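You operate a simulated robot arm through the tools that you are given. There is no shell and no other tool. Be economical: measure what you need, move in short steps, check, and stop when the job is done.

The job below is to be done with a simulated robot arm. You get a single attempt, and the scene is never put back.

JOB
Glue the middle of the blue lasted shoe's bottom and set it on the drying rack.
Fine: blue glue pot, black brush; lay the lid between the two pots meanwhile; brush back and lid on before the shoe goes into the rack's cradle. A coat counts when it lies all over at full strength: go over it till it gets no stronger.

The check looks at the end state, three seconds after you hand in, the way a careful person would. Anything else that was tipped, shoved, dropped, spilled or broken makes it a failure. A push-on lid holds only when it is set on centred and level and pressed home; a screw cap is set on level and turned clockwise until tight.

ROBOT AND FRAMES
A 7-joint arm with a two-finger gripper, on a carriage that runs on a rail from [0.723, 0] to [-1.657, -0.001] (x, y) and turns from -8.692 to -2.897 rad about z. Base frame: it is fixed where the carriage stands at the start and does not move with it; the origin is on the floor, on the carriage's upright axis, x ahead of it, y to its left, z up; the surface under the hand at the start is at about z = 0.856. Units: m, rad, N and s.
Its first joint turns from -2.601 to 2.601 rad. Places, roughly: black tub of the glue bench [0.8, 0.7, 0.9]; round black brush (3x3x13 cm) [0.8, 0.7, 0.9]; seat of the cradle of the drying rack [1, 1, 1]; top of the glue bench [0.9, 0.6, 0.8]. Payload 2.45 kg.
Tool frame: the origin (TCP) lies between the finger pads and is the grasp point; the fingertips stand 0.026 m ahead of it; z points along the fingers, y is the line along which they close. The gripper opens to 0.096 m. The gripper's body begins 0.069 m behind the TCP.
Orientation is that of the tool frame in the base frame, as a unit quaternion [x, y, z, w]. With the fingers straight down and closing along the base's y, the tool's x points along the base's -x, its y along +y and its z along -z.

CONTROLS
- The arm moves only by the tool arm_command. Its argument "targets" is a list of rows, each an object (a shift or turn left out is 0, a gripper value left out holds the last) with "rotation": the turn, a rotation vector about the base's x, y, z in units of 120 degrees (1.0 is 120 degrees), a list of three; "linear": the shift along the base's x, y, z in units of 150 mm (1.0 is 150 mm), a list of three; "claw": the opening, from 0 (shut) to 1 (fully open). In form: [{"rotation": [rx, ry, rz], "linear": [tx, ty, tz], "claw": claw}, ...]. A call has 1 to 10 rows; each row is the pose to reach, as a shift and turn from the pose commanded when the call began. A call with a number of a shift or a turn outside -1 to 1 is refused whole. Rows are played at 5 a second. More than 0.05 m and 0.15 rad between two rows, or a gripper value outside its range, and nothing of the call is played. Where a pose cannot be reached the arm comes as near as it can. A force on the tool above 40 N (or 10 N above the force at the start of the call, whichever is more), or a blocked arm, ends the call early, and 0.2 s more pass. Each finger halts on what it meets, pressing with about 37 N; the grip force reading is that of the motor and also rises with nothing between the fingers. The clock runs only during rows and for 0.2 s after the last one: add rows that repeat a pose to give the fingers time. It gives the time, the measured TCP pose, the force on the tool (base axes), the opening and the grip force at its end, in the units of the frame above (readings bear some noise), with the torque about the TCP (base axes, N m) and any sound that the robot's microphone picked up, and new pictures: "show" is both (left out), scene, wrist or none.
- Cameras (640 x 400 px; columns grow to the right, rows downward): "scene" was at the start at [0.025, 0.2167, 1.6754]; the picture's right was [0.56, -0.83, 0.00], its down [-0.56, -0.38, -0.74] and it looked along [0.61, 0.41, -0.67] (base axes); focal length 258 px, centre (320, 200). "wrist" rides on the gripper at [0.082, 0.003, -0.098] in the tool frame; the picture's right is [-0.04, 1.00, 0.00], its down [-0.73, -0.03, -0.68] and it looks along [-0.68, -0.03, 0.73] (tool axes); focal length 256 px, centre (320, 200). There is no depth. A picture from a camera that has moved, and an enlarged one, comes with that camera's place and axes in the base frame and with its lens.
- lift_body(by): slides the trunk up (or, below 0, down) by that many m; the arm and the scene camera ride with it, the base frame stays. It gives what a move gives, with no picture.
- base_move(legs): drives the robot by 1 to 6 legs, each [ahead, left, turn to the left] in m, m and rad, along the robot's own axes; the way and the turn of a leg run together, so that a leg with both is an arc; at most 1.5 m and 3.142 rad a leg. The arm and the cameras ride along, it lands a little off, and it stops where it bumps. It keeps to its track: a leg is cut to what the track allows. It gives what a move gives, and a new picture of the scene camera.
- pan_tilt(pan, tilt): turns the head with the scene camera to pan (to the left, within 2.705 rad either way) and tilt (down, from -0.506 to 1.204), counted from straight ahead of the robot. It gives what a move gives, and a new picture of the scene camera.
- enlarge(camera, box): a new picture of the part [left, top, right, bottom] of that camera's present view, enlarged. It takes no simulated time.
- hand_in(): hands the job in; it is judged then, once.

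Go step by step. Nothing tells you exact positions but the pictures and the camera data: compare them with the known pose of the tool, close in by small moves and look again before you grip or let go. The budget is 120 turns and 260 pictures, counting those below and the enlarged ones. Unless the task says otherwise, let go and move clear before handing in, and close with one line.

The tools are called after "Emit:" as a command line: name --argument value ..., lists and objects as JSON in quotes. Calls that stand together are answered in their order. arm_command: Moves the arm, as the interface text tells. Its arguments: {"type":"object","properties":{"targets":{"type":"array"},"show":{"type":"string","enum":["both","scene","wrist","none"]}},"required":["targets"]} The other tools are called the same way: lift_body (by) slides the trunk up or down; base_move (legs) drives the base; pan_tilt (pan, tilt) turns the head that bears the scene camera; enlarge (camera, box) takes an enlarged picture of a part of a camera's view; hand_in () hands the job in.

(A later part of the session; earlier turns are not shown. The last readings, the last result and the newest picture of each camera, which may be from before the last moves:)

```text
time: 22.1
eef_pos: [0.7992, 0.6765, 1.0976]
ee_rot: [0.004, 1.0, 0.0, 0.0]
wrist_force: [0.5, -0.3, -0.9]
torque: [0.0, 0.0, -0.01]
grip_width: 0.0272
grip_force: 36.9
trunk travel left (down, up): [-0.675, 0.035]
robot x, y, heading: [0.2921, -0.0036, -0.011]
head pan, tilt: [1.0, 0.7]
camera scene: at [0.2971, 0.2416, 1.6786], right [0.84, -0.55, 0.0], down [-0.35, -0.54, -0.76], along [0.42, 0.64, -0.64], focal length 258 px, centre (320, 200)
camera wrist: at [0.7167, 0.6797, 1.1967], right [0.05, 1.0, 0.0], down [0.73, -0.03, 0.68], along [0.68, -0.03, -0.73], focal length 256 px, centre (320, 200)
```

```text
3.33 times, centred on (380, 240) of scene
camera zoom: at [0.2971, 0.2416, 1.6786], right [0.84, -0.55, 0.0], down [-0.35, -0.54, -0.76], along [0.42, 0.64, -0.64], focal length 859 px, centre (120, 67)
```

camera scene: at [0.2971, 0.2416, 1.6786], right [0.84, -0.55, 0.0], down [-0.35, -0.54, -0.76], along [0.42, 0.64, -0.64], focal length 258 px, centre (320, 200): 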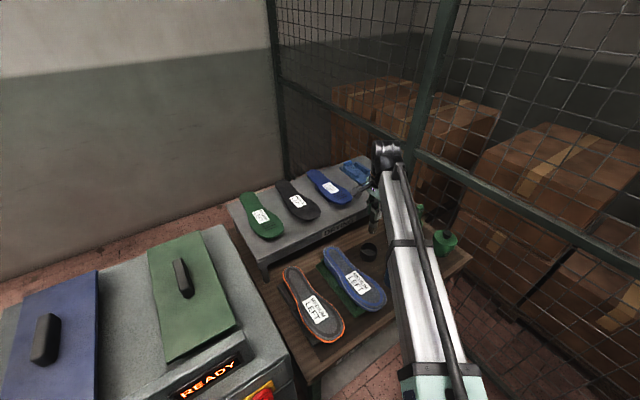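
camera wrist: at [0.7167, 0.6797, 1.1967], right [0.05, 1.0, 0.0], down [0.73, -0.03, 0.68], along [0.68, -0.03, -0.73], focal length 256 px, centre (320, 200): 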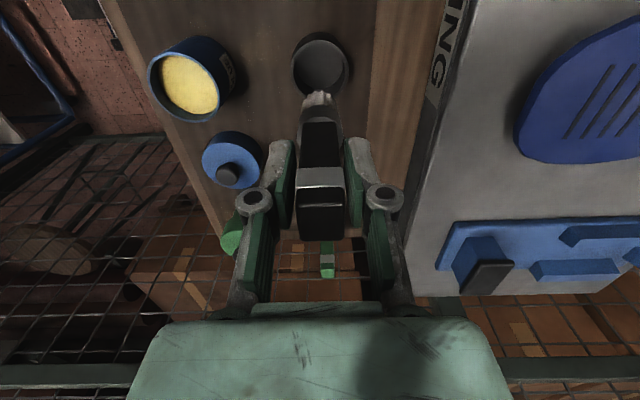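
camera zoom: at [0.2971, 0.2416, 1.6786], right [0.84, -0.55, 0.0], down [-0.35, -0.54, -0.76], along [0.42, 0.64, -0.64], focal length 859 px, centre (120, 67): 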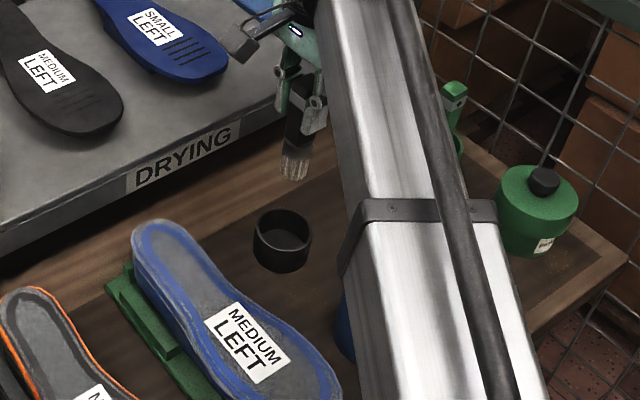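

Next the dip: above the pot at (0.808, 0.536), then down with the tip about 2 cm into the glue.

Emit:
arm_command --targets '[{"linear": [0.06, -0.3, 0], "claw": 0.0}, {"linear": [0.06, -0.6, 0], "claw": 0.0}, {"linear": [0.06, -0.85, 0], "claw": 0.0}, {"linear": [0.06, -0.935, 0], "claw": 0.0}, {"linear": [0.06, -0.935, -0.1], "claw": 0.0}, {"linear": [0.06, -0.935, -0.1], "claw": 0.0}]' --show "both"

Emit:
enlarge --camera "scene" --box '[340, 200, 460, 290]'

```text
time: 23.5
eef_pos: [0.8098, 0.5382, 1.0839]
ee_rot: [0.003, 1.0, 0.0, 0.0]
wrist_force: [0.8, 0.2, -0.7]
torque: [0.02, -0.01, 0.05]
grip_width: 0.027
grip_force: 36.7
trunk travel left (down, up): [-0.675, 0.035]
robot x, y, heading: [0.2924, -0.002, -0.005]
head pan, tilt: [1.0, 0.7]
camera scene: at [0.2971, 0.2418, 1.6786], right [0.84, -0.55, 0.0], down [-0.35, -0.54, -0.76], along [0.42, 0.64, -0.64], focal length 258 px, centre (320, 200)
camera wrist: at [0.7284, 0.541, 1.1819], right [0.05, 1.0, 0.0], down [0.73, -0.03, 0.68], along [0.68, -0.03, -0.73], focal length 256 px, centre (320, 200)
```

scene: 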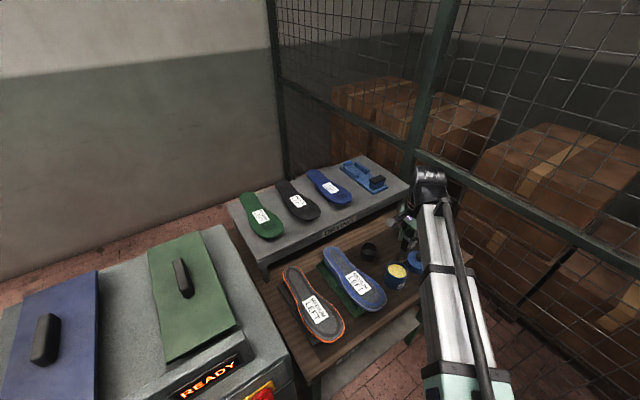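
wrist: 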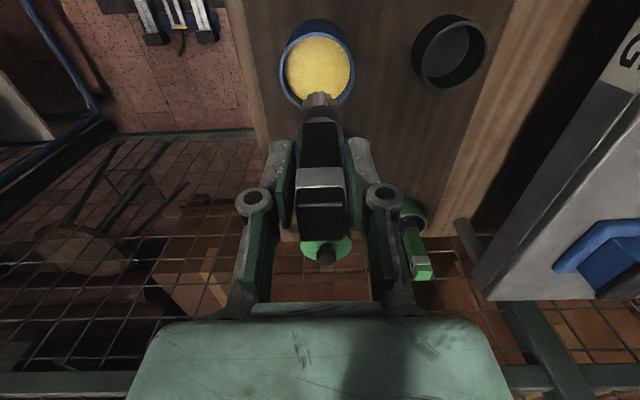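

```text
4.44 times, centred on (400, 245) of scene
camera zoom: at [0.2971, 0.2418, 1.6786], right [0.84, -0.55, 0.0], down [-0.35, -0.54, -0.76], along [0.42, 0.64, -0.64], focal length 1146 px, centre (-36, 0)
```

zoom: 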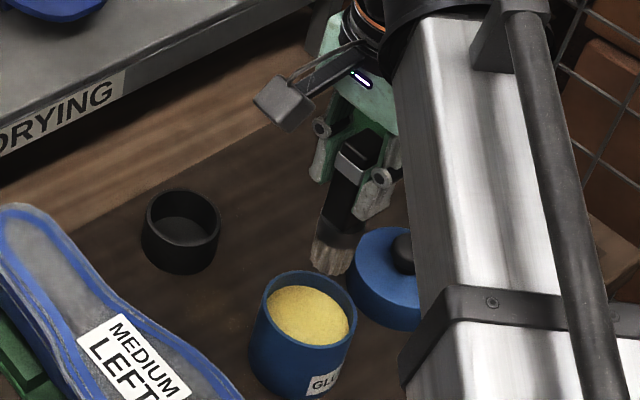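

Emit:
arm_command --targets '[{"linear": [-0.01, -0.01, -0.2], "claw": 0.0}, {"linear": [-0.01, -0.01, -0.4], "claw": 0.0}, {"linear": [-0.01, -0.01, -0.55], "claw": 0.0}, {"linear": [-0.01, -0.01, -0.65], "claw": 0.0}, {"linear": [-0.01, -0.01, -0.65], "claw": 0.0}, {"linear": [-0.01, -0.01, -0.65], "claw": 0.0}]' --show "both"

Emit:
enlarge --camera "scene" --box '[340, 200, 460, 290]'

```text
time: 24.9
eef_pos: [0.8078, 0.533, 0.989]
ee_rot: [0.004, 1.0, 0.001, 0.001]
wrist_force: [-0.5, 0.6, 34.2]
torque: [-0.01, -0.1, -0.01]
grip_width: 0.027
grip_force: 37.0
trunk travel left (down, up): [-0.675, 0.035]
robot x, y, heading: [0.2919, 0.0044, -0.007]
head pan, tilt: [1.0, 0.7]
camera scene: at [0.2945, 0.2391, 1.679], right [0.84, -0.55, 0.0], down [-0.35, -0.54, -0.77], along [0.42, 0.64, -0.64], focal length 258 px, centre (320, 200)
camera wrist: at [0.7253, 0.5376, 1.0868], right [0.05, 1.0, 0.0], down [0.73, -0.04, 0.68], along [0.68, -0.03, -0.73], focal length 256 px, centre (320, 200)
```

scene: 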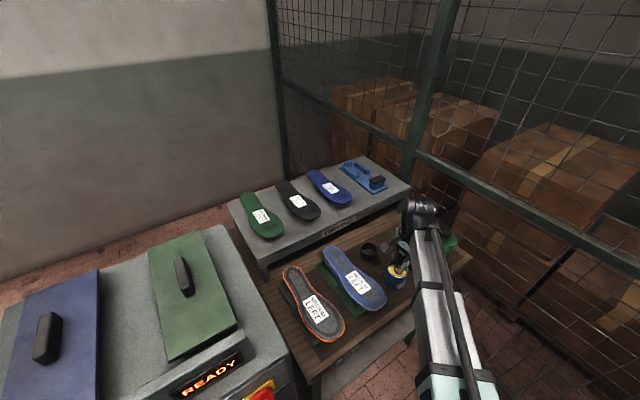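
wrist: 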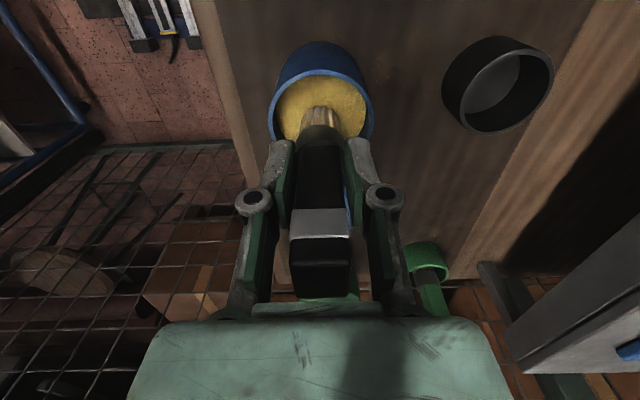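

```text
4.44 times, centred on (400, 245) of scene
camera zoom: at [0.2945, 0.2391, 1.679], right [0.84, -0.55, 0.0], down [-0.35, -0.54, -0.77], along [0.42, 0.64, -0.64], focal length 1146 px, centre (-36, 0)
```

zoom: 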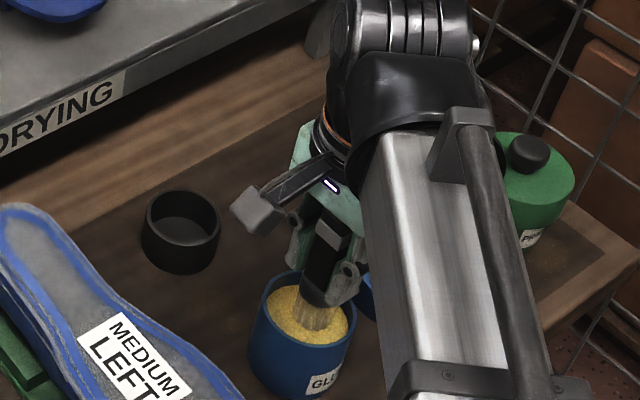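

The brush met the glue with some force. I'll raise it and check that the bristles took glue.

Emit:
arm_command --targets '[{"linear": [0, 0, 0.1], "claw": 0.0}, {"linear": [0, 0, 0.3], "claw": 0.0}, {"linear": [0, 0, 0.55], "claw": 0.0}, {"linear": [0, 0, 0.75], "claw": 0.0}, {"linear": [0, 0, 0.75], "claw": 0.0}]' --show "wrist"

Emit:
enlarge --camera "scene" --box '[340, 200, 460, 290]'

```text
time: 26.1
eef_pos: [0.8086, 0.536, 1.1002]
ee_rot: [0.003, 1.0, -0.001, 0.0]
wrist_force: [0.0, 0.1, 0.0]
torque: [0.01, 0.0, 0.0]
grip_width: 0.027
grip_force: 37.2
trunk travel left (down, up): [-0.675, 0.035]
robot x, y, heading: [0.2951, -0.001, -0.009]
head pan, tilt: [1.0, 0.7]
camera wrist: at [0.7267, 0.5396, 1.1976], right [0.05, 1.0, 0.0], down [0.73, -0.03, 0.68], along [0.68, -0.03, -0.73], focal length 256 px, centre (320, 200)
```

wrist: 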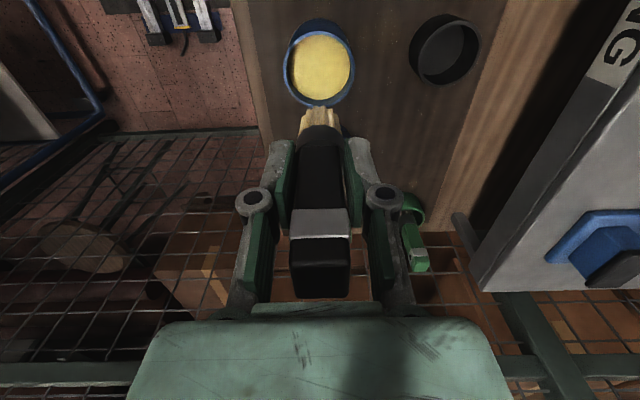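

```text
4.44 times, centred on (400, 245) of scene
camera zoom: at [0.2971, 0.2416, 1.6786], right [0.84, -0.55, 0.0], down [-0.35, -0.54, -0.76], along [0.42, 0.64, -0.64], focal length 1146 px, centre (-36, 0)
```

zoom: 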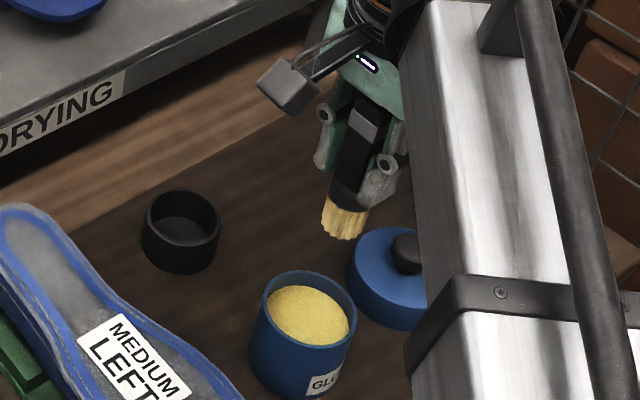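

Bristles are loaded yellow; the brush slid up ~1.5 cm in the grip (tip ≈ 8.5 cm below TCP), still upright. Sole surface is at about z 0.96, y 0.455–0.73, x ≈ 0.645. I'll get a good view of the sole before painting.

Emit:
arm_command --targets '[{"linear": [-0.3, 0.05, 0.05], "claw": 0.0}, {"linear": [-0.6, 0.15, 0.1], "claw": 0.0}, {"linear": [-0.9, 0.3, 0.15], "claw": 0.0}, {"linear": [-1.0, 0.36, 0.2], "claw": 0.0}]' --show "none"

Emit:
arm_command --targets '[{"linear": [-0.3, 0, 0], "claw": 0.0}, {"linear": [-0.6, 0, 0], "claw": 0.0}, {"linear": [-0.66, 0, 0], "claw": 0.0}, {"linear": [-0.66, 0, 0], "claw": 0.0}]' --show "both"

Emit:
enlarge --camera "wrist" --box '[180, 60, 460, 235]'

```text
refused: row 3 steps farther than a row can; nothing moved
```

```text
time: 27.1
eef_pos: [0.7095, 0.5373, 1.1008]
ee_rot: [0.003, 1.0, -0.001, 0.0]
wrist_force: [0.5, -0.9, -1.2]
torque: [-0.03, -0.06, 0.01]
grip_width: 0.0271
grip_force: 37.4
trunk travel left (down, up): [-0.675, 0.035]
robot x, y, heading: [0.2931, -0.0005, -0.009]
head pan, tilt: [1.0, 0.7]
camera scene: at [0.2972, 0.2417, 1.6786], right [0.84, -0.55, 0.0], down [-0.35, -0.54, -0.76], along [0.42, 0.64, -0.64], focal length 258 px, centre (320, 200)
camera wrist: at [0.6275, 0.5395, 1.198], right [0.05, 1.0, 0.0], down [0.73, -0.03, 0.68], along [0.68, -0.03, -0.73], focal length 256 px, centre (320, 200)
```

scene: 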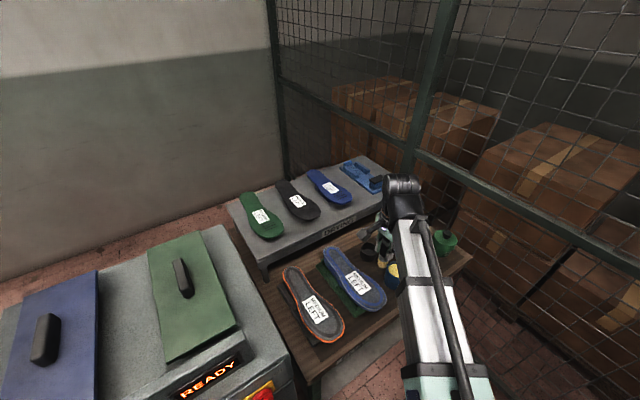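
wrist: 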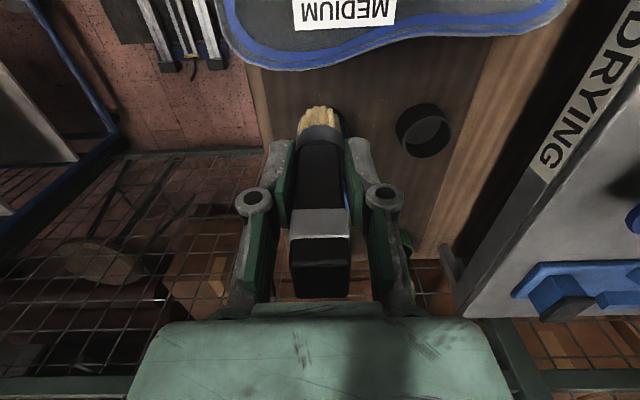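

```text
2.29 times, centred on (320, 148) of wrist
camera zoom: at [0.6275, 0.5395, 1.198], right [0.05, 1.0, 0.0], down [0.73, -0.03, 0.68], along [0.68, -0.03, -0.73], focal length 585 px, centre (320, 320)
```

zoom: 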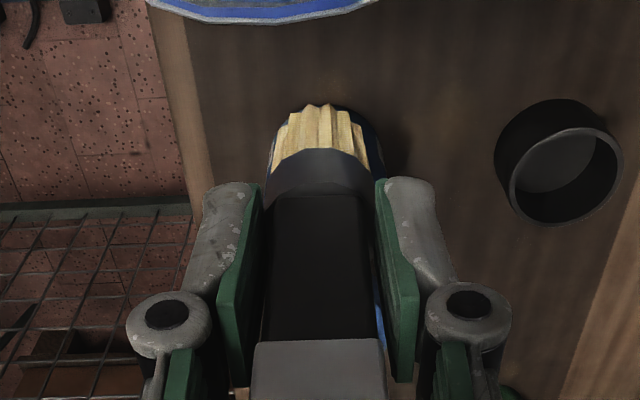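

Emit:
arm_command --targets '[{"linear": [-0.25, 0.08, 0.05], "claw": 0.0}, {"linear": [-0.5, 0.16, 0.1], "claw": 0.0}, {"linear": [-0.75, 0.24, 0.15], "claw": 0.0}, {"linear": [-1.0, 0.35, 0.2], "claw": 0.0}, {"linear": [-1.0, 0.35, 0.2], "claw": 0.0}]' --show "wrist"

Emit:
enlarge --camera "wrist" --box '[180, 60, 460, 235]'

```text
time: 28.3
eef_pos: [0.5603, 0.5892, 1.1249]
ee_rot: [0.005, 1.0, 0.0, 0.0]
wrist_force: [0.2, 0.2, -0.8]
torque: [-0.06, -0.04, -0.01]
grip_width: 0.0267
grip_force: 37.0
trunk travel left (down, up): [-0.675, 0.035]
robot x, y, heading: [0.2957, 0.0016, -0.005]
head pan, tilt: [1.0, 0.7]
camera wrist: at [0.4783, 0.5917, 1.2235], right [0.05, 1.0, 0.0], down [0.73, -0.04, 0.68], along [0.68, -0.03, -0.73], focal length 256 px, centre (320, 200)
```

wrist: 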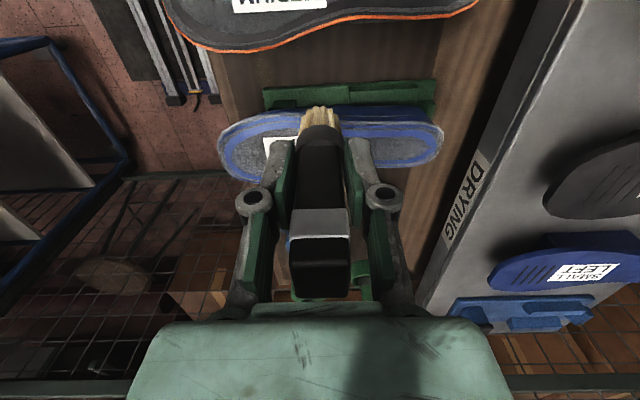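

```text
2.29 times, centred on (320, 148) of wrist
camera zoom: at [0.4783, 0.5917, 1.2235], right [0.05, 1.0, 0.0], down [0.73, -0.04, 0.68], along [0.68, -0.03, -0.73], focal length 585 px, centre (320, 320)
```

zoom: 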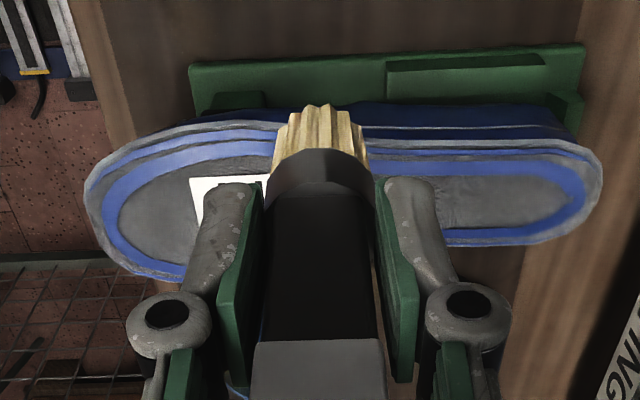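

Emit:
enlarge --camera "scene" --box '[310, 230, 400, 320]'

```text
4.44 times, centred on (355, 275) of scene
camera zoom: at [0.2969, 0.2419, 1.6785], right [0.84, -0.55, 0.0], down [-0.35, -0.54, -0.76], along [0.42, 0.64, -0.64], focal length 1146 px, centre (164, -133)
```

zoom: 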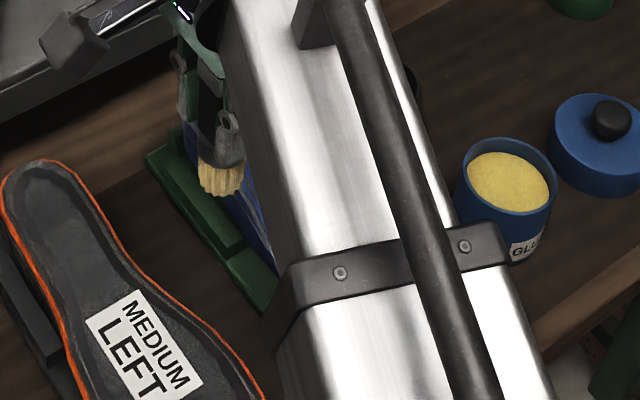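

The arm hides the shoe from the scene camera here. I'll swing back toward the pot and take a clear enlarged view of the sole to measure the grey middle.

Emit:
arm_command --targets '[{"linear": [0.25, 0.02, 0.05], "claw": 0.0}, {"linear": [0.5, 0.05, 0.05], "claw": 0.0}, {"linear": [0.75, 0.05, 0.05], "claw": 0.0}, {"linear": [1.0, 0.05, 0.05], "claw": 0.0}]' --show "none"

Emit:
arm_command --targets '[{"linear": [0.25, 0, 0], "claw": 0.0}, {"linear": [0.5, 0, 0], "claw": 0.0}, {"linear": [0.6, 0, 0], "claw": 0.0}, {"linear": [0.6, 0, 0], "claw": 0.0}]' --show "none"

Emit:
enlarge --camera "scene" --box '[315, 240, 391, 316]'

```text
time: 29.3
eef_pos: [0.7096, 0.5973, 1.1336]
ee_rot: [0.004, 1.0, 0.0, 0.0]
wrist_force: [-1.1, -0.5, -0.3]
torque: [-0.02, 0.02, -0.01]
grip_width: 0.0268
grip_force: 37.0
trunk travel left (down, up): [-0.675, 0.035]
robot x, y, heading: [0.2933, -0.0014, -0.008]
head pan, tilt: [1.0, 0.7]
```

```text
time: 30.3
eef_pos: [0.8006, 0.5961, 1.136]
ee_rot: [0.003, 1.0, -0.001, 0.0]
wrist_force: [-0.5, -0.3, 1.1]
torque: [0.0, -0.03, 0.01]
grip_width: 0.0268
grip_force: 37.3
trunk travel left (down, up): [-0.675, 0.035]
robot x, y, heading: [0.2955, 0.0033, -0.004]
head pan, tilt: [1.0, 0.7]
```

```text
5.26 times, centred on (353, 278) of scene
camera zoom: at [0.2971, 0.2416, 1.6786], right [0.84, -0.55, 0.0], down [-0.35, -0.54, -0.76], along [0.42, 0.64, -0.64], focal length 1357 px, centre (146, -210)
```

zoom: 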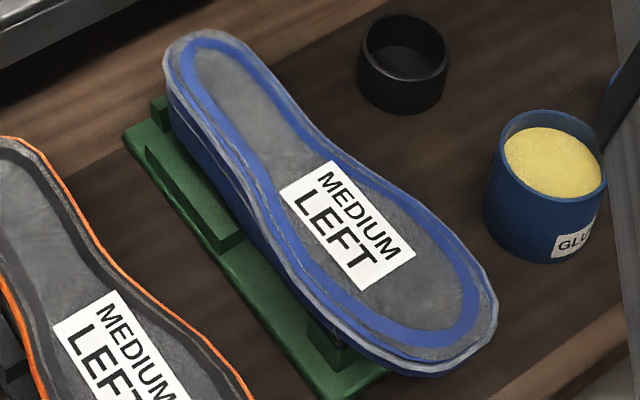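

The grey middle runs from y ≈ 0.48 (toe) to 0.70 (heel), 3.5–7 cm wide around x ≈ 0.65. I'll bring the brush over the waist and descend gently to find contact.

Emit:
arm_command --targets '[{"linear": [-0.25, 0, 0], "claw": 0.0}, {"linear": [-0.5, 0, 0], "claw": 0.0}, {"linear": [-0.75, 0, 0], "claw": 0.0}, {"linear": [-1.0, 0, -0.1], "claw": 0.0}, {"linear": [-1.0, 0, -0.3], "claw": 0.0}, {"linear": [-1.0, 0, -0.43], "claw": 0.0}, {"linear": [-1.0, 0, -0.43], "claw": 0.0}]' --show "wrist"

Emit:
enlarge --camera "wrist" --box '[200, 20, 440, 170]'

```text
time: 31.9
eef_pos: [0.6486, 0.597, 1.0718]
ee_rot: [0.003, 1.0, 0.0, 0.0]
wrist_force: [0.2, 0.6, -0.4]
torque: [0.02, 0.01, 0.0]
grip_width: 0.0269
grip_force: 37.0
trunk travel left (down, up): [-0.675, 0.035]
robot x, y, heading: [0.2921, -0.0017, -0.008]
head pan, tilt: [1.0, 0.7]
camera wrist: at [0.5667, 0.5992, 1.1694], right [0.05, 1.0, 0.0], down [0.73, -0.04, 0.68], along [0.68, -0.03, -0.73], focal length 256 px, centre (320, 200)
```

wrist: 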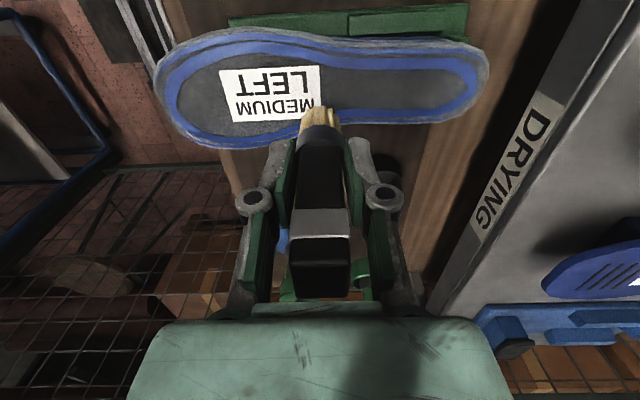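

```text
2.67 times, centred on (320, 95) of wrist
camera zoom: at [0.5667, 0.5992, 1.1694], right [0.05, 1.0, 0.0], down [0.73, -0.04, 0.68], along [0.68, -0.03, -0.73], focal length 683 px, centre (320, 480)
```

zoom: 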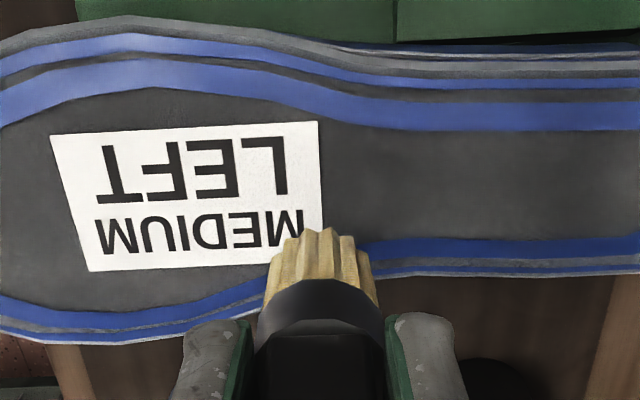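

Emit:
enlarge --camera "wrist" --box '[140, 20, 320, 160]'

Emit:
enlarge --camera "wrist" --box '[320, 20, 500, 160]'

```text
2.86 times, centred on (230, 90) of wrist
camera zoom: at [0.5667, 0.5992, 1.1694], right [0.05, 1.0, 0.0], down [0.73, -0.04, 0.68], along [0.68, -0.03, -0.73], focal length 731 px, centre (577, 514)
```

zoom: 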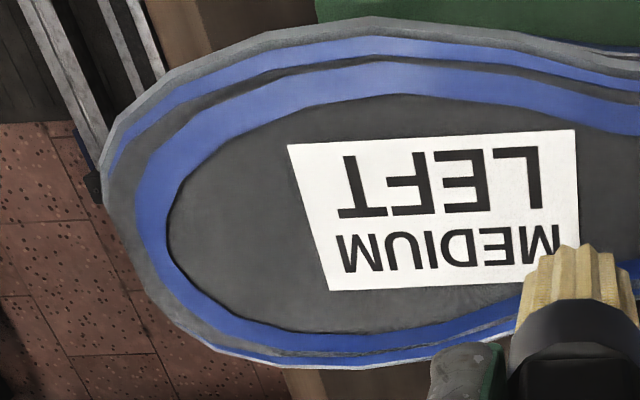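

```text
2.86 times, centred on (410, 90) of wrist
camera zoom: at [0.5667, 0.5992, 1.1694], right [0.05, 1.0, 0.0], down [0.73, -0.04, 0.68], along [0.68, -0.03, -0.73], focal length 731 px, centre (63, 514)
```

zoom: 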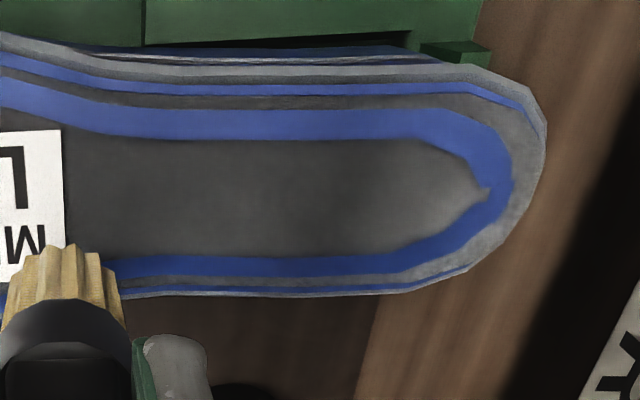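

Using the wrist view the middle's bounds are about x 0.629–0.660 in heel and waist, and 0.613–0.679 at the ball; y 0.477–0.712. Now descending to contact at the waist.

Emit:
arm_command --targets '[{"linear": [-0.04, 0.02, -0.08], "claw": 0.0}, {"linear": [-0.04, 0.02, -0.12], "claw": 0.0}, {"linear": [-0.04, 0.02, -0.16], "claw": 0.0}]' --show "wrist"

```text
time: 32.7
eef_pos: [0.6436, 0.5975, 1.0481]
ee_rot: [0.004, 1.0, 0.0, -0.001]
wrist_force: [0.3, 0.5, -1.7]
torque: [0.01, 0.01, 0.0]
grip_width: 0.0269
grip_force: 37.4
trunk travel left (down, up): [-0.675, 0.035]
robot x, y, heading: [0.2941, 0.0008, -0.01]
head pan, tilt: [1.0, 0.7]
camera wrist: at [0.5613, 0.6012, 1.1455], right [0.05, 1.0, 0.0], down [0.73, -0.03, 0.68], along [0.68, -0.03, -0.73], focal length 256 px, centre (320, 200)
```

wrist: 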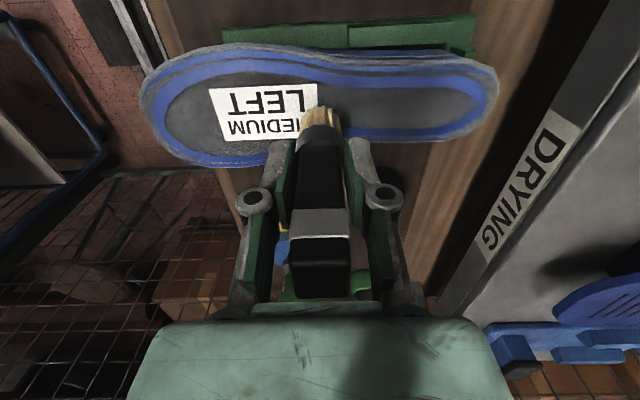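

Emit:
arm_command --targets '[{"linear": [0, 0, -0.02], "claw": 0.0}, {"linear": [0, 0, -0.04], "claw": 0.0}, {"linear": [0, 0, -0.05], "claw": 0.0}]' --show "none"

Emit:
enlarge --camera "wrist" --box '[240, 60, 400, 180]'

```text
time: 33.5
eef_pos: [0.6436, 0.5987, 1.041]
ee_rot: [0.003, 1.0, 0.0, 0.0]
wrist_force: [1.5, -0.7, -0.3]
torque: [0.03, 0.0, -0.02]
grip_width: 0.0268
grip_force: 37.0
trunk travel left (down, up): [-0.675, 0.035]
robot x, y, heading: [0.2957, -0.0015, -0.01]
head pan, tilt: [1.0, 0.7]
```

```text
3.33 times, centred on (320, 120) of wrist
camera zoom: at [0.5615, 0.6015, 1.1381], right [0.05, 1.0, 0.0], down [0.73, -0.03, 0.68], along [0.68, -0.03, -0.73], focal length 853 px, centre (320, 467)
```

zoom: 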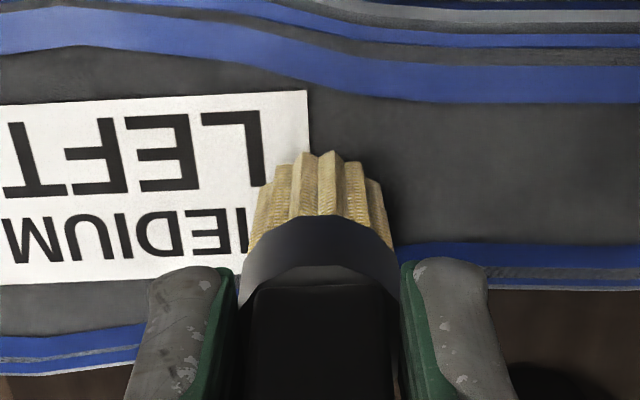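

Emit:
arm_command --targets '[{"linear": [0, 0, -0.015], "claw": 0.0}, {"linear": [0, 0, -0.03], "claw": 0.0}, {"linear": [0, 0, -0.03], "claw": 0.0}]' --show "none"

```text
time: 34.3
eef_pos: [0.6437, 0.5969, 1.0358]
ee_rot: [0.004, 1.0, 0.0, 0.0]
wrist_force: [0.0, 0.9, -0.8]
torque: [-0.01, 0.0, 0.03]
grip_width: 0.0267
grip_force: 37.5
trunk travel left (down, up): [-0.675, 0.035]
robot x, y, heading: [0.2967, 0.0011, -0.007]
head pan, tilt: [1.0, 0.7]
```

Emit:
arm_command --targets '[{"linear": [0, 0, -0.015], "claw": 0.0}, {"linear": [0, 0, -0.03], "claw": 0.0}, {"linear": [0, 0, -0.03], "claw": 0.0}]' --show "none"

Emit:
enlarge --camera "wrist" --box '[240, 60, 400, 180]'

```text
time: 35.1
eef_pos: [0.6449, 0.5975, 1.0341]
ee_rot: [0.004, 1.0, 0.002, 0.0]
wrist_force: [2.5, 3.4, 31.6]
torque: [0.15, -0.25, 0.0]
grip_width: 0.0269
grip_force: 37.3
trunk travel left (down, up): [-0.675, 0.035]
robot x, y, heading: [0.296, -0.0008, -0.008]
head pan, tilt: [1.0, 0.7]
```

```text
3.33 times, centred on (320, 120) of wrist
camera zoom: at [0.562, 0.6008, 1.1321], right [0.05, 1.0, 0.0], down [0.73, -0.04, 0.68], along [0.68, -0.03, -0.73], focal length 853 px, centre (320, 467)
```

zoom: 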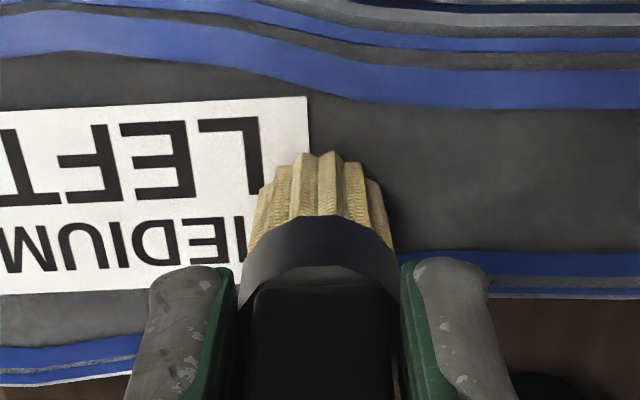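

Contact is at TCP z ≈ 1.035. I'll ease to a light touch and make a first stroke to the heel and back.

Emit:
arm_command --targets '[{"linear": [0, 0, 0.02], "claw": 0.0}, {"linear": [0, 0.13, 0.02], "claw": 0.0}, {"linear": [0, 0.27, 0.02], "claw": 0.0}, {"linear": [0.01, 0.4, 0.02], "claw": 0.0}, {"linear": [0.015, 0.52, 0.02], "claw": 0.0}, {"linear": [0.015, 0.62, 0.02], "claw": 0.0}, {"linear": [0.015, 0.5, 0.02], "claw": 0.0}, {"linear": [0.01, 0.3, 0.02], "claw": 0.0}, {"linear": [0, 0.1, 0.02], "claw": 0.0}, {"linear": [0, 0, 0.02], "claw": 0.0}]' --show "wrist"

Emit:
enlarge --camera "wrist" --box '[300, 60, 500, 180]'

```text
time: 37.3
eef_pos: [0.6453, 0.5975, 1.0362]
ee_rot: [0.003, 1.0, 0.0, 0.0]
wrist_force: [-0.2, 0.6, -1.3]
torque: [-0.01, 0.02, 0.0]
grip_width: 0.0269
grip_force: 37.3
trunk travel left (down, up): [-0.675, 0.035]
robot x, y, heading: [0.294, 0.0006, -0.005]
head pan, tilt: [1.0, 0.7]
camera wrist: at [0.5628, 0.6007, 1.1346], right [0.05, 1.0, 0.0], down [0.73, -0.03, 0.68], along [0.68, -0.03, -0.73], focal length 256 px, centre (320, 200)
```

wrist: 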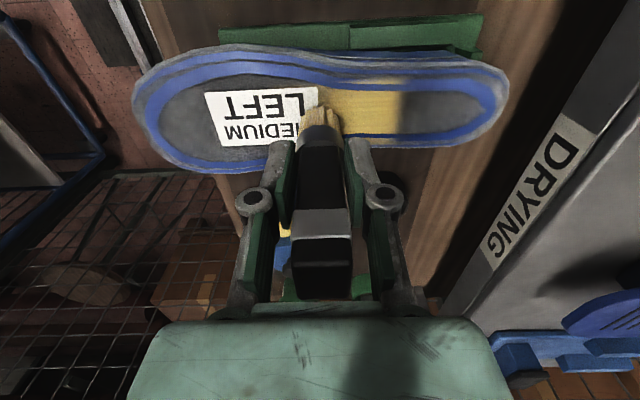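

```text
3.20 times, centred on (400, 120) of wrist
camera zoom: at [0.5628, 0.6007, 1.1346], right [0.05, 1.0, 0.0], down [0.73, -0.03, 0.68], along [0.68, -0.03, -0.73], focal length 819 px, centre (64, 456)
```

zoom: 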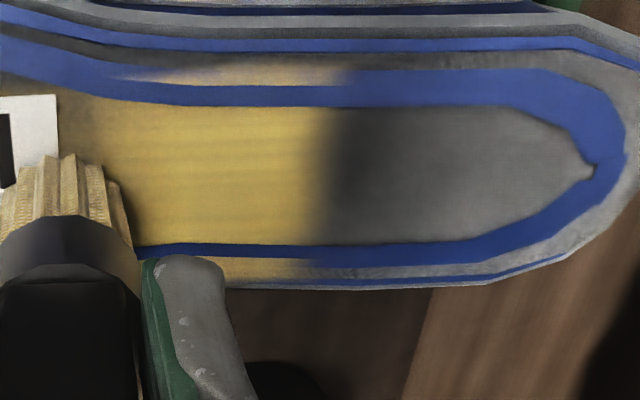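

Glue took, with a patch between y ≈ 0.61 and 0.655. I'll lift away and look at how the coat is laid before continuing.

Emit:
arm_command --targets '[{"linear": [0, 0, 0.2], "claw": 0.0}, {"linear": [0.1, 0, 0.45], "claw": 0.0}, {"linear": [0.3, 0, 0.55], "claw": 0.0}, {"linear": [0.55, 0, 0.55], "claw": 0.0}, {"linear": [0.8, 0, 0.55], "claw": 0.0}, {"linear": [1.0, -0.05, 0.55], "claw": 0.0}, {"linear": [1.0, -0.05, 0.55], "claw": 0.0}]' --show "wrist"

Emit:
enlarge --camera "scene" --box '[315, 240, 391, 316]'

```text
time: 38.9
eef_pos: [0.7945, 0.5896, 1.1178]
ee_rot: [0.004, 1.0, 0.0, 0.0]
wrist_force: [-0.9, -0.1, 0.0]
torque: [0.01, 0.02, -0.02]
grip_width: 0.0269
grip_force: 37.3
trunk travel left (down, up): [-0.675, 0.035]
robot x, y, heading: [0.2953, 0.0025, -0.007]
head pan, tilt: [1.0, 0.7]
camera wrist: at [0.7123, 0.5931, 1.215], right [0.05, 1.0, 0.0], down [0.73, -0.03, 0.68], along [0.68, -0.03, -0.73], focal length 256 px, centre (320, 200)
```

wrist: 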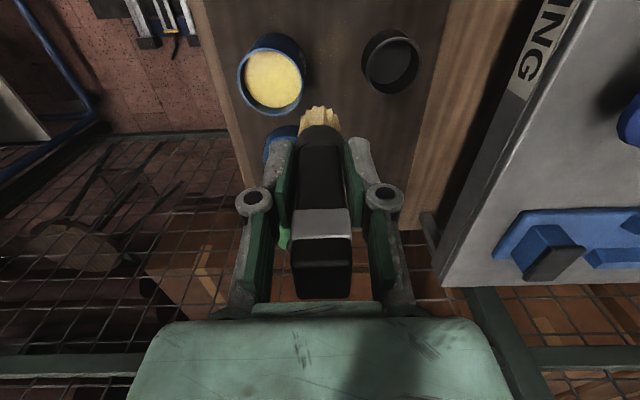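

```text
5.26 times, centred on (353, 278) of scene
camera zoom: at [0.2972, 0.2415, 1.6786], right [0.84, -0.55, 0.0], down [-0.35, -0.54, -0.76], along [0.42, 0.64, -0.64], focal length 1357 px, centre (146, -210)
```

zoom: 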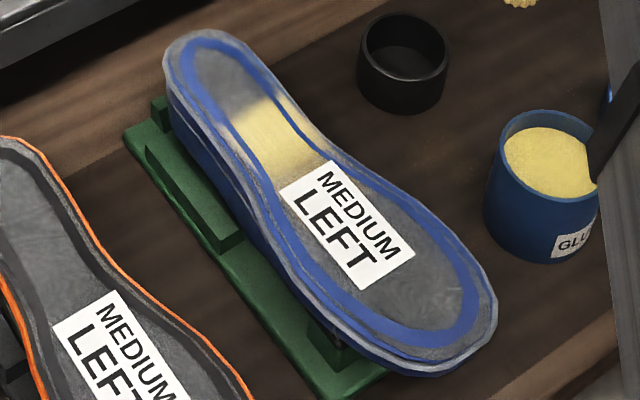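

The coat lies as a straight-edged zone across the full width at the waist (y ≈ 0.607–0.656), like a lengthwise "middle" zone. I'll re-dip lightly, then go over it again and see whether its edges stay put.

Emit:
arm_command --targets '[{"linear": [0.045, -0.18, 0], "claw": 0.0}, {"linear": [0.09, -0.357, 0], "claw": 0.0}, {"linear": [0.09, -0.357, -0.2], "claw": 0.0}, {"linear": [0.09, -0.357, -0.5], "claw": 0.0}, {"linear": [0.09, -0.357, -0.75], "claw": 0.0}, {"linear": [0.09, -0.357, -0.88], "claw": 0.0}, {"linear": [0.09, -0.357, -0.93], "claw": 0.0}, {"linear": [0.09, -0.357, -0.93], "claw": 0.0}]' --show "none"

```text
time: 40.7
eef_pos: [0.8062, 0.5355, 0.9801]
ee_rot: [0.003, 1.0, 0.001, 0.002]
wrist_force: [2.7, 1.3, 34.0]
torque: [0.05, -0.19, 0.07]
grip_width: 0.027
grip_force: 36.5
trunk travel left (down, up): [-0.675, 0.035]
robot x, y, heading: [0.2943, -0.0007, -0.007]
head pan, tilt: [1.0, 0.7]
```

Emit:
arm_command --targets '[{"linear": [0, 0, 0.1], "claw": 0.0}, {"linear": [0, 0.0, 0.4], "claw": 0.0}, {"linear": [0, 0, 0.7], "claw": 0.0}, {"linear": [-0.15, 0.15, 0.85], "claw": 0.0}, {"linear": [-0.4, 0.3, 0.85], "claw": 0.0}, {"linear": [-0.65, 0.45, 0.85], "claw": 0.0}, {"linear": [-0.85, 0.6, 0.8], "claw": 0.0}, {"linear": [-1.0, 0.64, 0.7], "claw": 0.0}, {"linear": [-1.0, 0.64, 0.6], "claw": 0.0}, {"linear": [-1.0, 0.64, 0.55], "claw": 0.0}]' --show "wrist"

Emit:
enlarge --camera "wrist" --box '[240, 50, 480, 200]'

```text
time: 42.9
eef_pos: [0.6558, 0.6332, 1.0594]
ee_rot: [0.003, 1.0, 0.0, 0.0]
wrist_force: [-0.6, 0.1, -0.4]
torque: [0.0, 0.02, -0.01]
grip_width: 0.0269
grip_force: 37.1
trunk travel left (down, up): [-0.675, 0.035]
robot x, y, heading: [0.2959, 0.0015, -0.009]
head pan, tilt: [1.0, 0.7]
camera wrist: at [0.5746, 0.636, 1.1568], right [0.05, 1.0, 0.0], down [0.73, -0.04, 0.68], along [0.68, -0.03, -0.73], focal length 256 px, centre (320, 200)
```

wrist: 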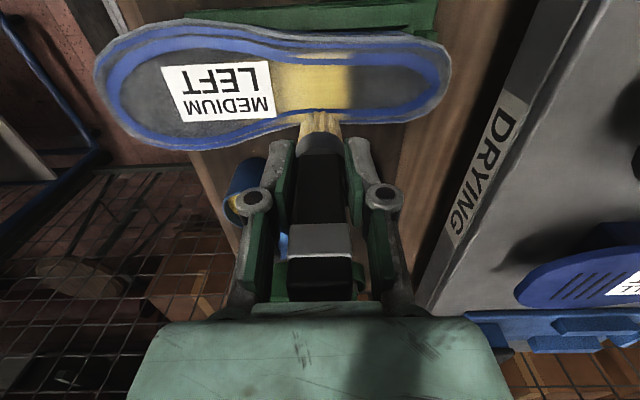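

```text
2.67 times, centred on (360, 125) of wrist
camera zoom: at [0.5746, 0.636, 1.1568], right [0.05, 1.0, 0.0], down [0.73, -0.04, 0.68], along [0.68, -0.03, -0.73], focal length 683 px, centre (213, 400)
```

zoom: 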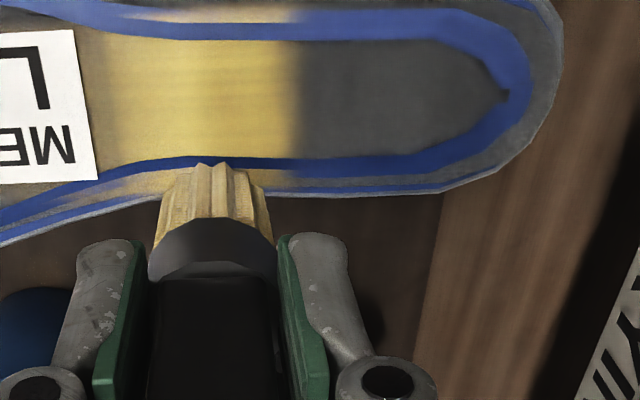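

Emit:
arm_command --targets '[{"linear": [-0.093, 0.08, 0], "claw": 0.0}, {"linear": [-0.093, 0.08, -0.1], "claw": 0.0}, {"linear": [-0.093, 0.08, -0.15], "claw": 0.0}, {"linear": [-0.093, 0.08, -0.182], "claw": 0.0}, {"linear": [-0.093, 0.08, -0.182], "claw": 0.0}]' --show "none"

```text
time: 44.1
eef_pos: [0.6439, 0.6455, 1.0327]
ee_rot: [0.003, 1.0, 0.0, 0.0]
wrist_force: [-1.3, -0.4, 0.4]
torque: [-0.01, -0.03, -0.01]
grip_width: 0.027
grip_force: 37.0
trunk travel left (down, up): [-0.675, 0.035]
robot x, y, heading: [0.2943, -0.0026, -0.006]
head pan, tilt: [1.0, 0.7]
```

Emit:
arm_command --targets '[{"linear": [0, 0, -0.015], "claw": 0.0}, {"linear": [0, 0, -0.03], "claw": 0.0}, {"linear": [0, 0, -0.03], "claw": 0.0}]' --show "none"

```text
time: 44.9
eef_pos: [0.6442, 0.6453, 1.0287]
ee_rot: [0.003, 1.0, 0.0, 0.0]
wrist_force: [0.4, -0.6, -0.8]
torque: [0.01, 0.0, 0.01]
grip_width: 0.0269
grip_force: 36.7
trunk travel left (down, up): [-0.675, 0.035]
robot x, y, heading: [0.2963, -0.0023, -0.008]
head pan, tilt: [1.0, 0.7]
```

Emit:
arm_command --targets '[{"linear": [0, 0, -0.01], "claw": 0.0}, {"linear": [0, 0, -0.02], "claw": 0.0}, {"linear": [0, 0, -0.02], "claw": 0.0}]' --show "none"

Emit:
enlarge --camera "wrist" --box '[240, 60, 440, 185]'

```text
time: 45.7
eef_pos: [0.6435, 0.6466, 1.0274]
ee_rot: [0.003, 1.0, -0.001, 0.001]
wrist_force: [-0.2, 0.1, 0.5]
torque: [0.04, 0.04, 0.0]
grip_width: 0.0272
grip_force: 37.2
trunk travel left (down, up): [-0.675, 0.035]
robot x, y, heading: [0.2942, -0.0021, -0.008]
head pan, tilt: [1.0, 0.7]
```

```text
3.20 times, centred on (340, 122) of wrist
camera zoom: at [0.562, 0.6492, 1.1241], right [0.05, 1.0, 0.0], down [0.73, -0.03, 0.68], along [0.68, -0.03, -0.73], focal length 819 px, centre (256, 448)
```

zoom: 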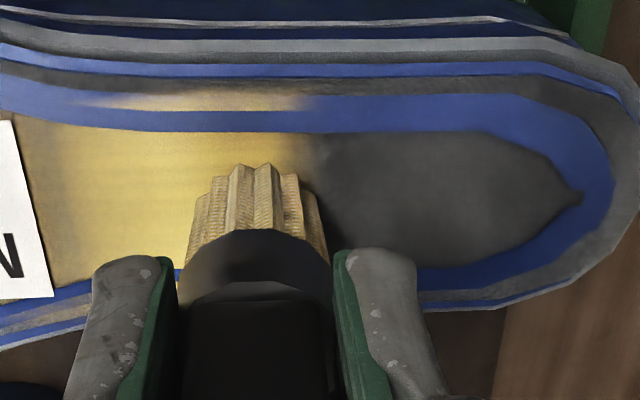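

Emit:
arm_command --targets '[{"linear": [0, 0, -0.01], "claw": 0.0}, {"linear": [0, 0, -0.02], "claw": 0.0}, {"linear": [0, 0, -0.03], "claw": 0.0}, {"linear": [0, 0, -0.03], "claw": 0.0}]' --show "none"

```text
time: 46.7
eef_pos: [0.6439, 0.6452, 1.0223]
ee_rot: [0.003, 1.0, 0.002, 0.0]
wrist_force: [1.3, 8.2, 34.2]
torque: [0.26, -0.12, 0.03]
grip_width: 0.027
grip_force: 37.6
trunk travel left (down, up): [-0.675, 0.035]
robot x, y, heading: [0.295, -0.0016, -0.006]
head pan, tilt: [1.0, 0.7]
```

Contact here, with a sideways force hinting the surface slopes down toward the heel. I'll rub a few mm at light pressure and see whether the coat's edge moves.

Emit:
arm_command --targets '[{"linear": [0, 0, 0.015], "claw": 0.0}, {"linear": [0, 0.03, 0.013], "claw": 0.0}, {"linear": [0, 0, 0.015], "claw": 0.0}, {"linear": [0, -0.04, 0.017], "claw": 0.0}, {"linear": [0, 0, 0.015], "claw": 0.0}, {"linear": [0, 0.03, 0.013], "claw": 0.0}, {"linear": [0, 0, 0.015], "claw": 0.0}, {"linear": [0, 0, 0.2], "claw": 0.0}, {"linear": [0.15, 0, 0.4], "claw": 0.0}, {"linear": [0.3, 0, 0.5], "claw": 0.0}]' --show "wrist"

Emit:
enlarge --camera "wrist" --box '[180, 0, 460, 175]'

```text
time: 48.9
eef_pos: [0.6884, 0.6456, 1.097]
ee_rot: [0.003, 1.0, 0.0, 0.0]
wrist_force: [-0.2, -0.5, -0.2]
torque: [0.0, -0.01, 0.02]
grip_width: 0.027
grip_force: 36.7
trunk travel left (down, up): [-0.675, 0.035]
robot x, y, heading: [0.2906, 0.0003, -0.009]
head pan, tilt: [1.0, 0.7]
camera wrist: at [0.6064, 0.6492, 1.195], right [0.05, 1.0, 0.0], down [0.73, -0.03, 0.68], along [0.68, -0.03, -0.73], focal length 256 px, centre (320, 200)
```

wrist: 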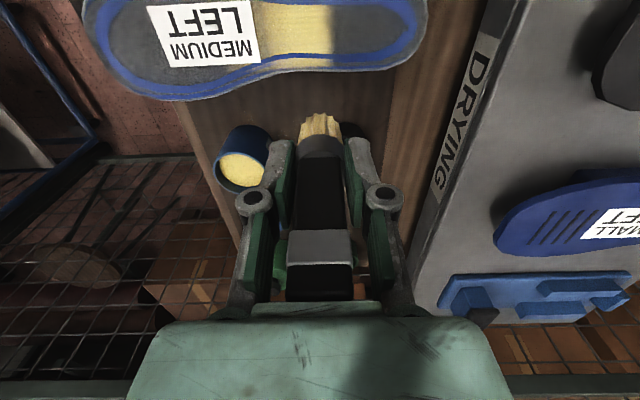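

```text
2.29 times, centred on (320, 88) of wrist
camera zoom: at [0.6064, 0.6492, 1.195], right [0.05, 1.0, 0.0], down [0.73, -0.03, 0.68], along [0.68, -0.03, -0.73], focal length 585 px, centre (320, 457)
```

zoom: 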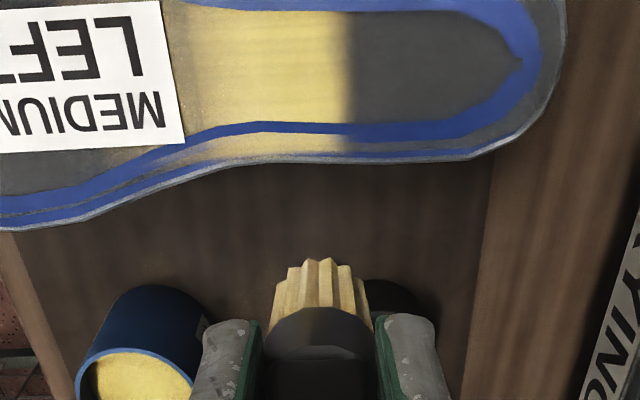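

The edge at y ≈ 0.657 stayed sharp and put, so the middle is a lengthwise zone; its strength is still uneven toward the toe. I'll probe the surface height at y = 0.60 and work the coat forward from there.

Emit:
arm_command --targets '[{"linear": [-0.15, -0.15, 0], "claw": 0.0}, {"linear": [-0.307, -0.3, -0.1], "claw": 0.0}, {"linear": [-0.307, -0.3, -0.3], "claw": 0.0}, {"linear": [-0.307, -0.3, -0.38], "claw": 0.0}, {"linear": [-0.307, -0.3, -0.4], "claw": 0.0}, {"linear": [-0.307, -0.3, -0.42], "claw": 0.0}, {"linear": [-0.307, -0.3, -0.42], "claw": 0.0}]' --show "none"

```text
time: 50.5
eef_pos: [0.644, 0.6012, 1.0333]
ee_rot: [0.003, 1.0, 0.0, 0.0]
wrist_force: [-0.4, -0.3, -0.6]
torque: [-0.01, 0.01, 0.01]
grip_width: 0.0272
grip_force: 37.1
trunk travel left (down, up): [-0.675, 0.035]
robot x, y, heading: [0.2945, 0.0009, -0.004]
head pan, tilt: [1.0, 0.7]
```

Emit:
arm_command --targets '[{"linear": [0, 0, -0.012], "claw": 0.0}, {"linear": [0, 0, -0.024], "claw": 0.0}, {"linear": [0, 0, -0.036], "claw": 0.0}, {"linear": [0, 0, -0.036], "claw": 0.0}]' --show "none"

```text
time: 51.5
eef_pos: [0.6444, 0.6, 1.0287]
ee_rot: [0.004, 1.0, 0.0, 0.0]
wrist_force: [0.1, 0.2, -0.5]
torque: [0.01, 0.02, 0.02]
grip_width: 0.0267
grip_force: 36.4
trunk travel left (down, up): [-0.675, 0.035]
robot x, y, heading: [0.2964, -0.0002, -0.009]
head pan, tilt: [1.0, 0.7]
```

Emit:
arm_command --targets '[{"linear": [0, 0, -0.01], "claw": 0.0}, {"linear": [0, 0, -0.02], "claw": 0.0}, {"linear": [0, 0, -0.03], "claw": 0.0}, {"linear": [0, 0, -0.03], "claw": 0.0}]' --show "none"

```text
time: 52.5
eef_pos: [0.6433, 0.601, 1.023]
ee_rot: [0.003, 1.0, 0.001, 0.0]
wrist_force: [0.4, -0.2, -0.8]
torque: [0.01, -0.04, -0.04]
grip_width: 0.0269
grip_force: 36.9
trunk travel left (down, up): [-0.675, 0.035]
robot x, y, heading: [0.294, 0.0034, -0.004]
head pan, tilt: [1.0, 0.7]
```

Emit:
arm_command --targets '[{"linear": [0, 0, -0.01], "claw": 0.0}, {"linear": [0, 0, -0.02], "claw": 0.0}, {"linear": [0, 0, -0.03], "claw": 0.0}, {"linear": [0, 0, -0.03], "claw": 0.0}]' --show "none"

Emit:
enlarge --camera "wrist" --box '[220, 60, 420, 185]'

```text
time: 53.5
eef_pos: [0.642, 0.6003, 1.022]
ee_rot: [0.004, 1.0, 0.002, 0.0]
wrist_force: [4.9, 3.7, 33.6]
torque: [0.08, -0.39, -0.04]
grip_width: 0.027
grip_force: 37.4
trunk travel left (down, up): [-0.675, 0.035]
robot x, y, heading: [0.2946, 0.0001, -0.01]
head pan, tilt: [1.0, 0.7]
```

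```text
3.20 times, centred on (320, 122) of wrist
camera zoom: at [0.5595, 0.6023, 1.1193], right [0.05, 1.0, 0.0], down [0.73, -0.04, 0.68], along [0.68, -0.03, -0.73], focal length 819 px, centre (320, 448)
```

zoom: 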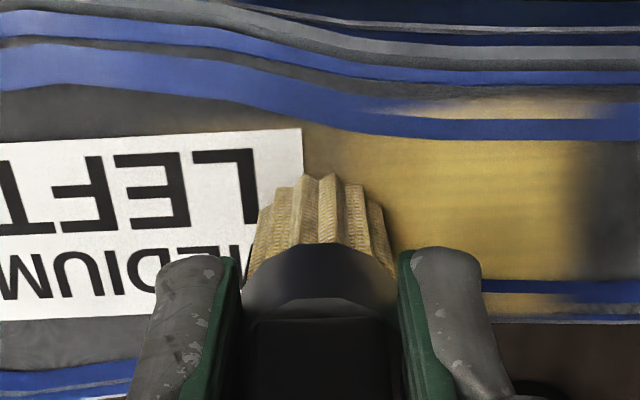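

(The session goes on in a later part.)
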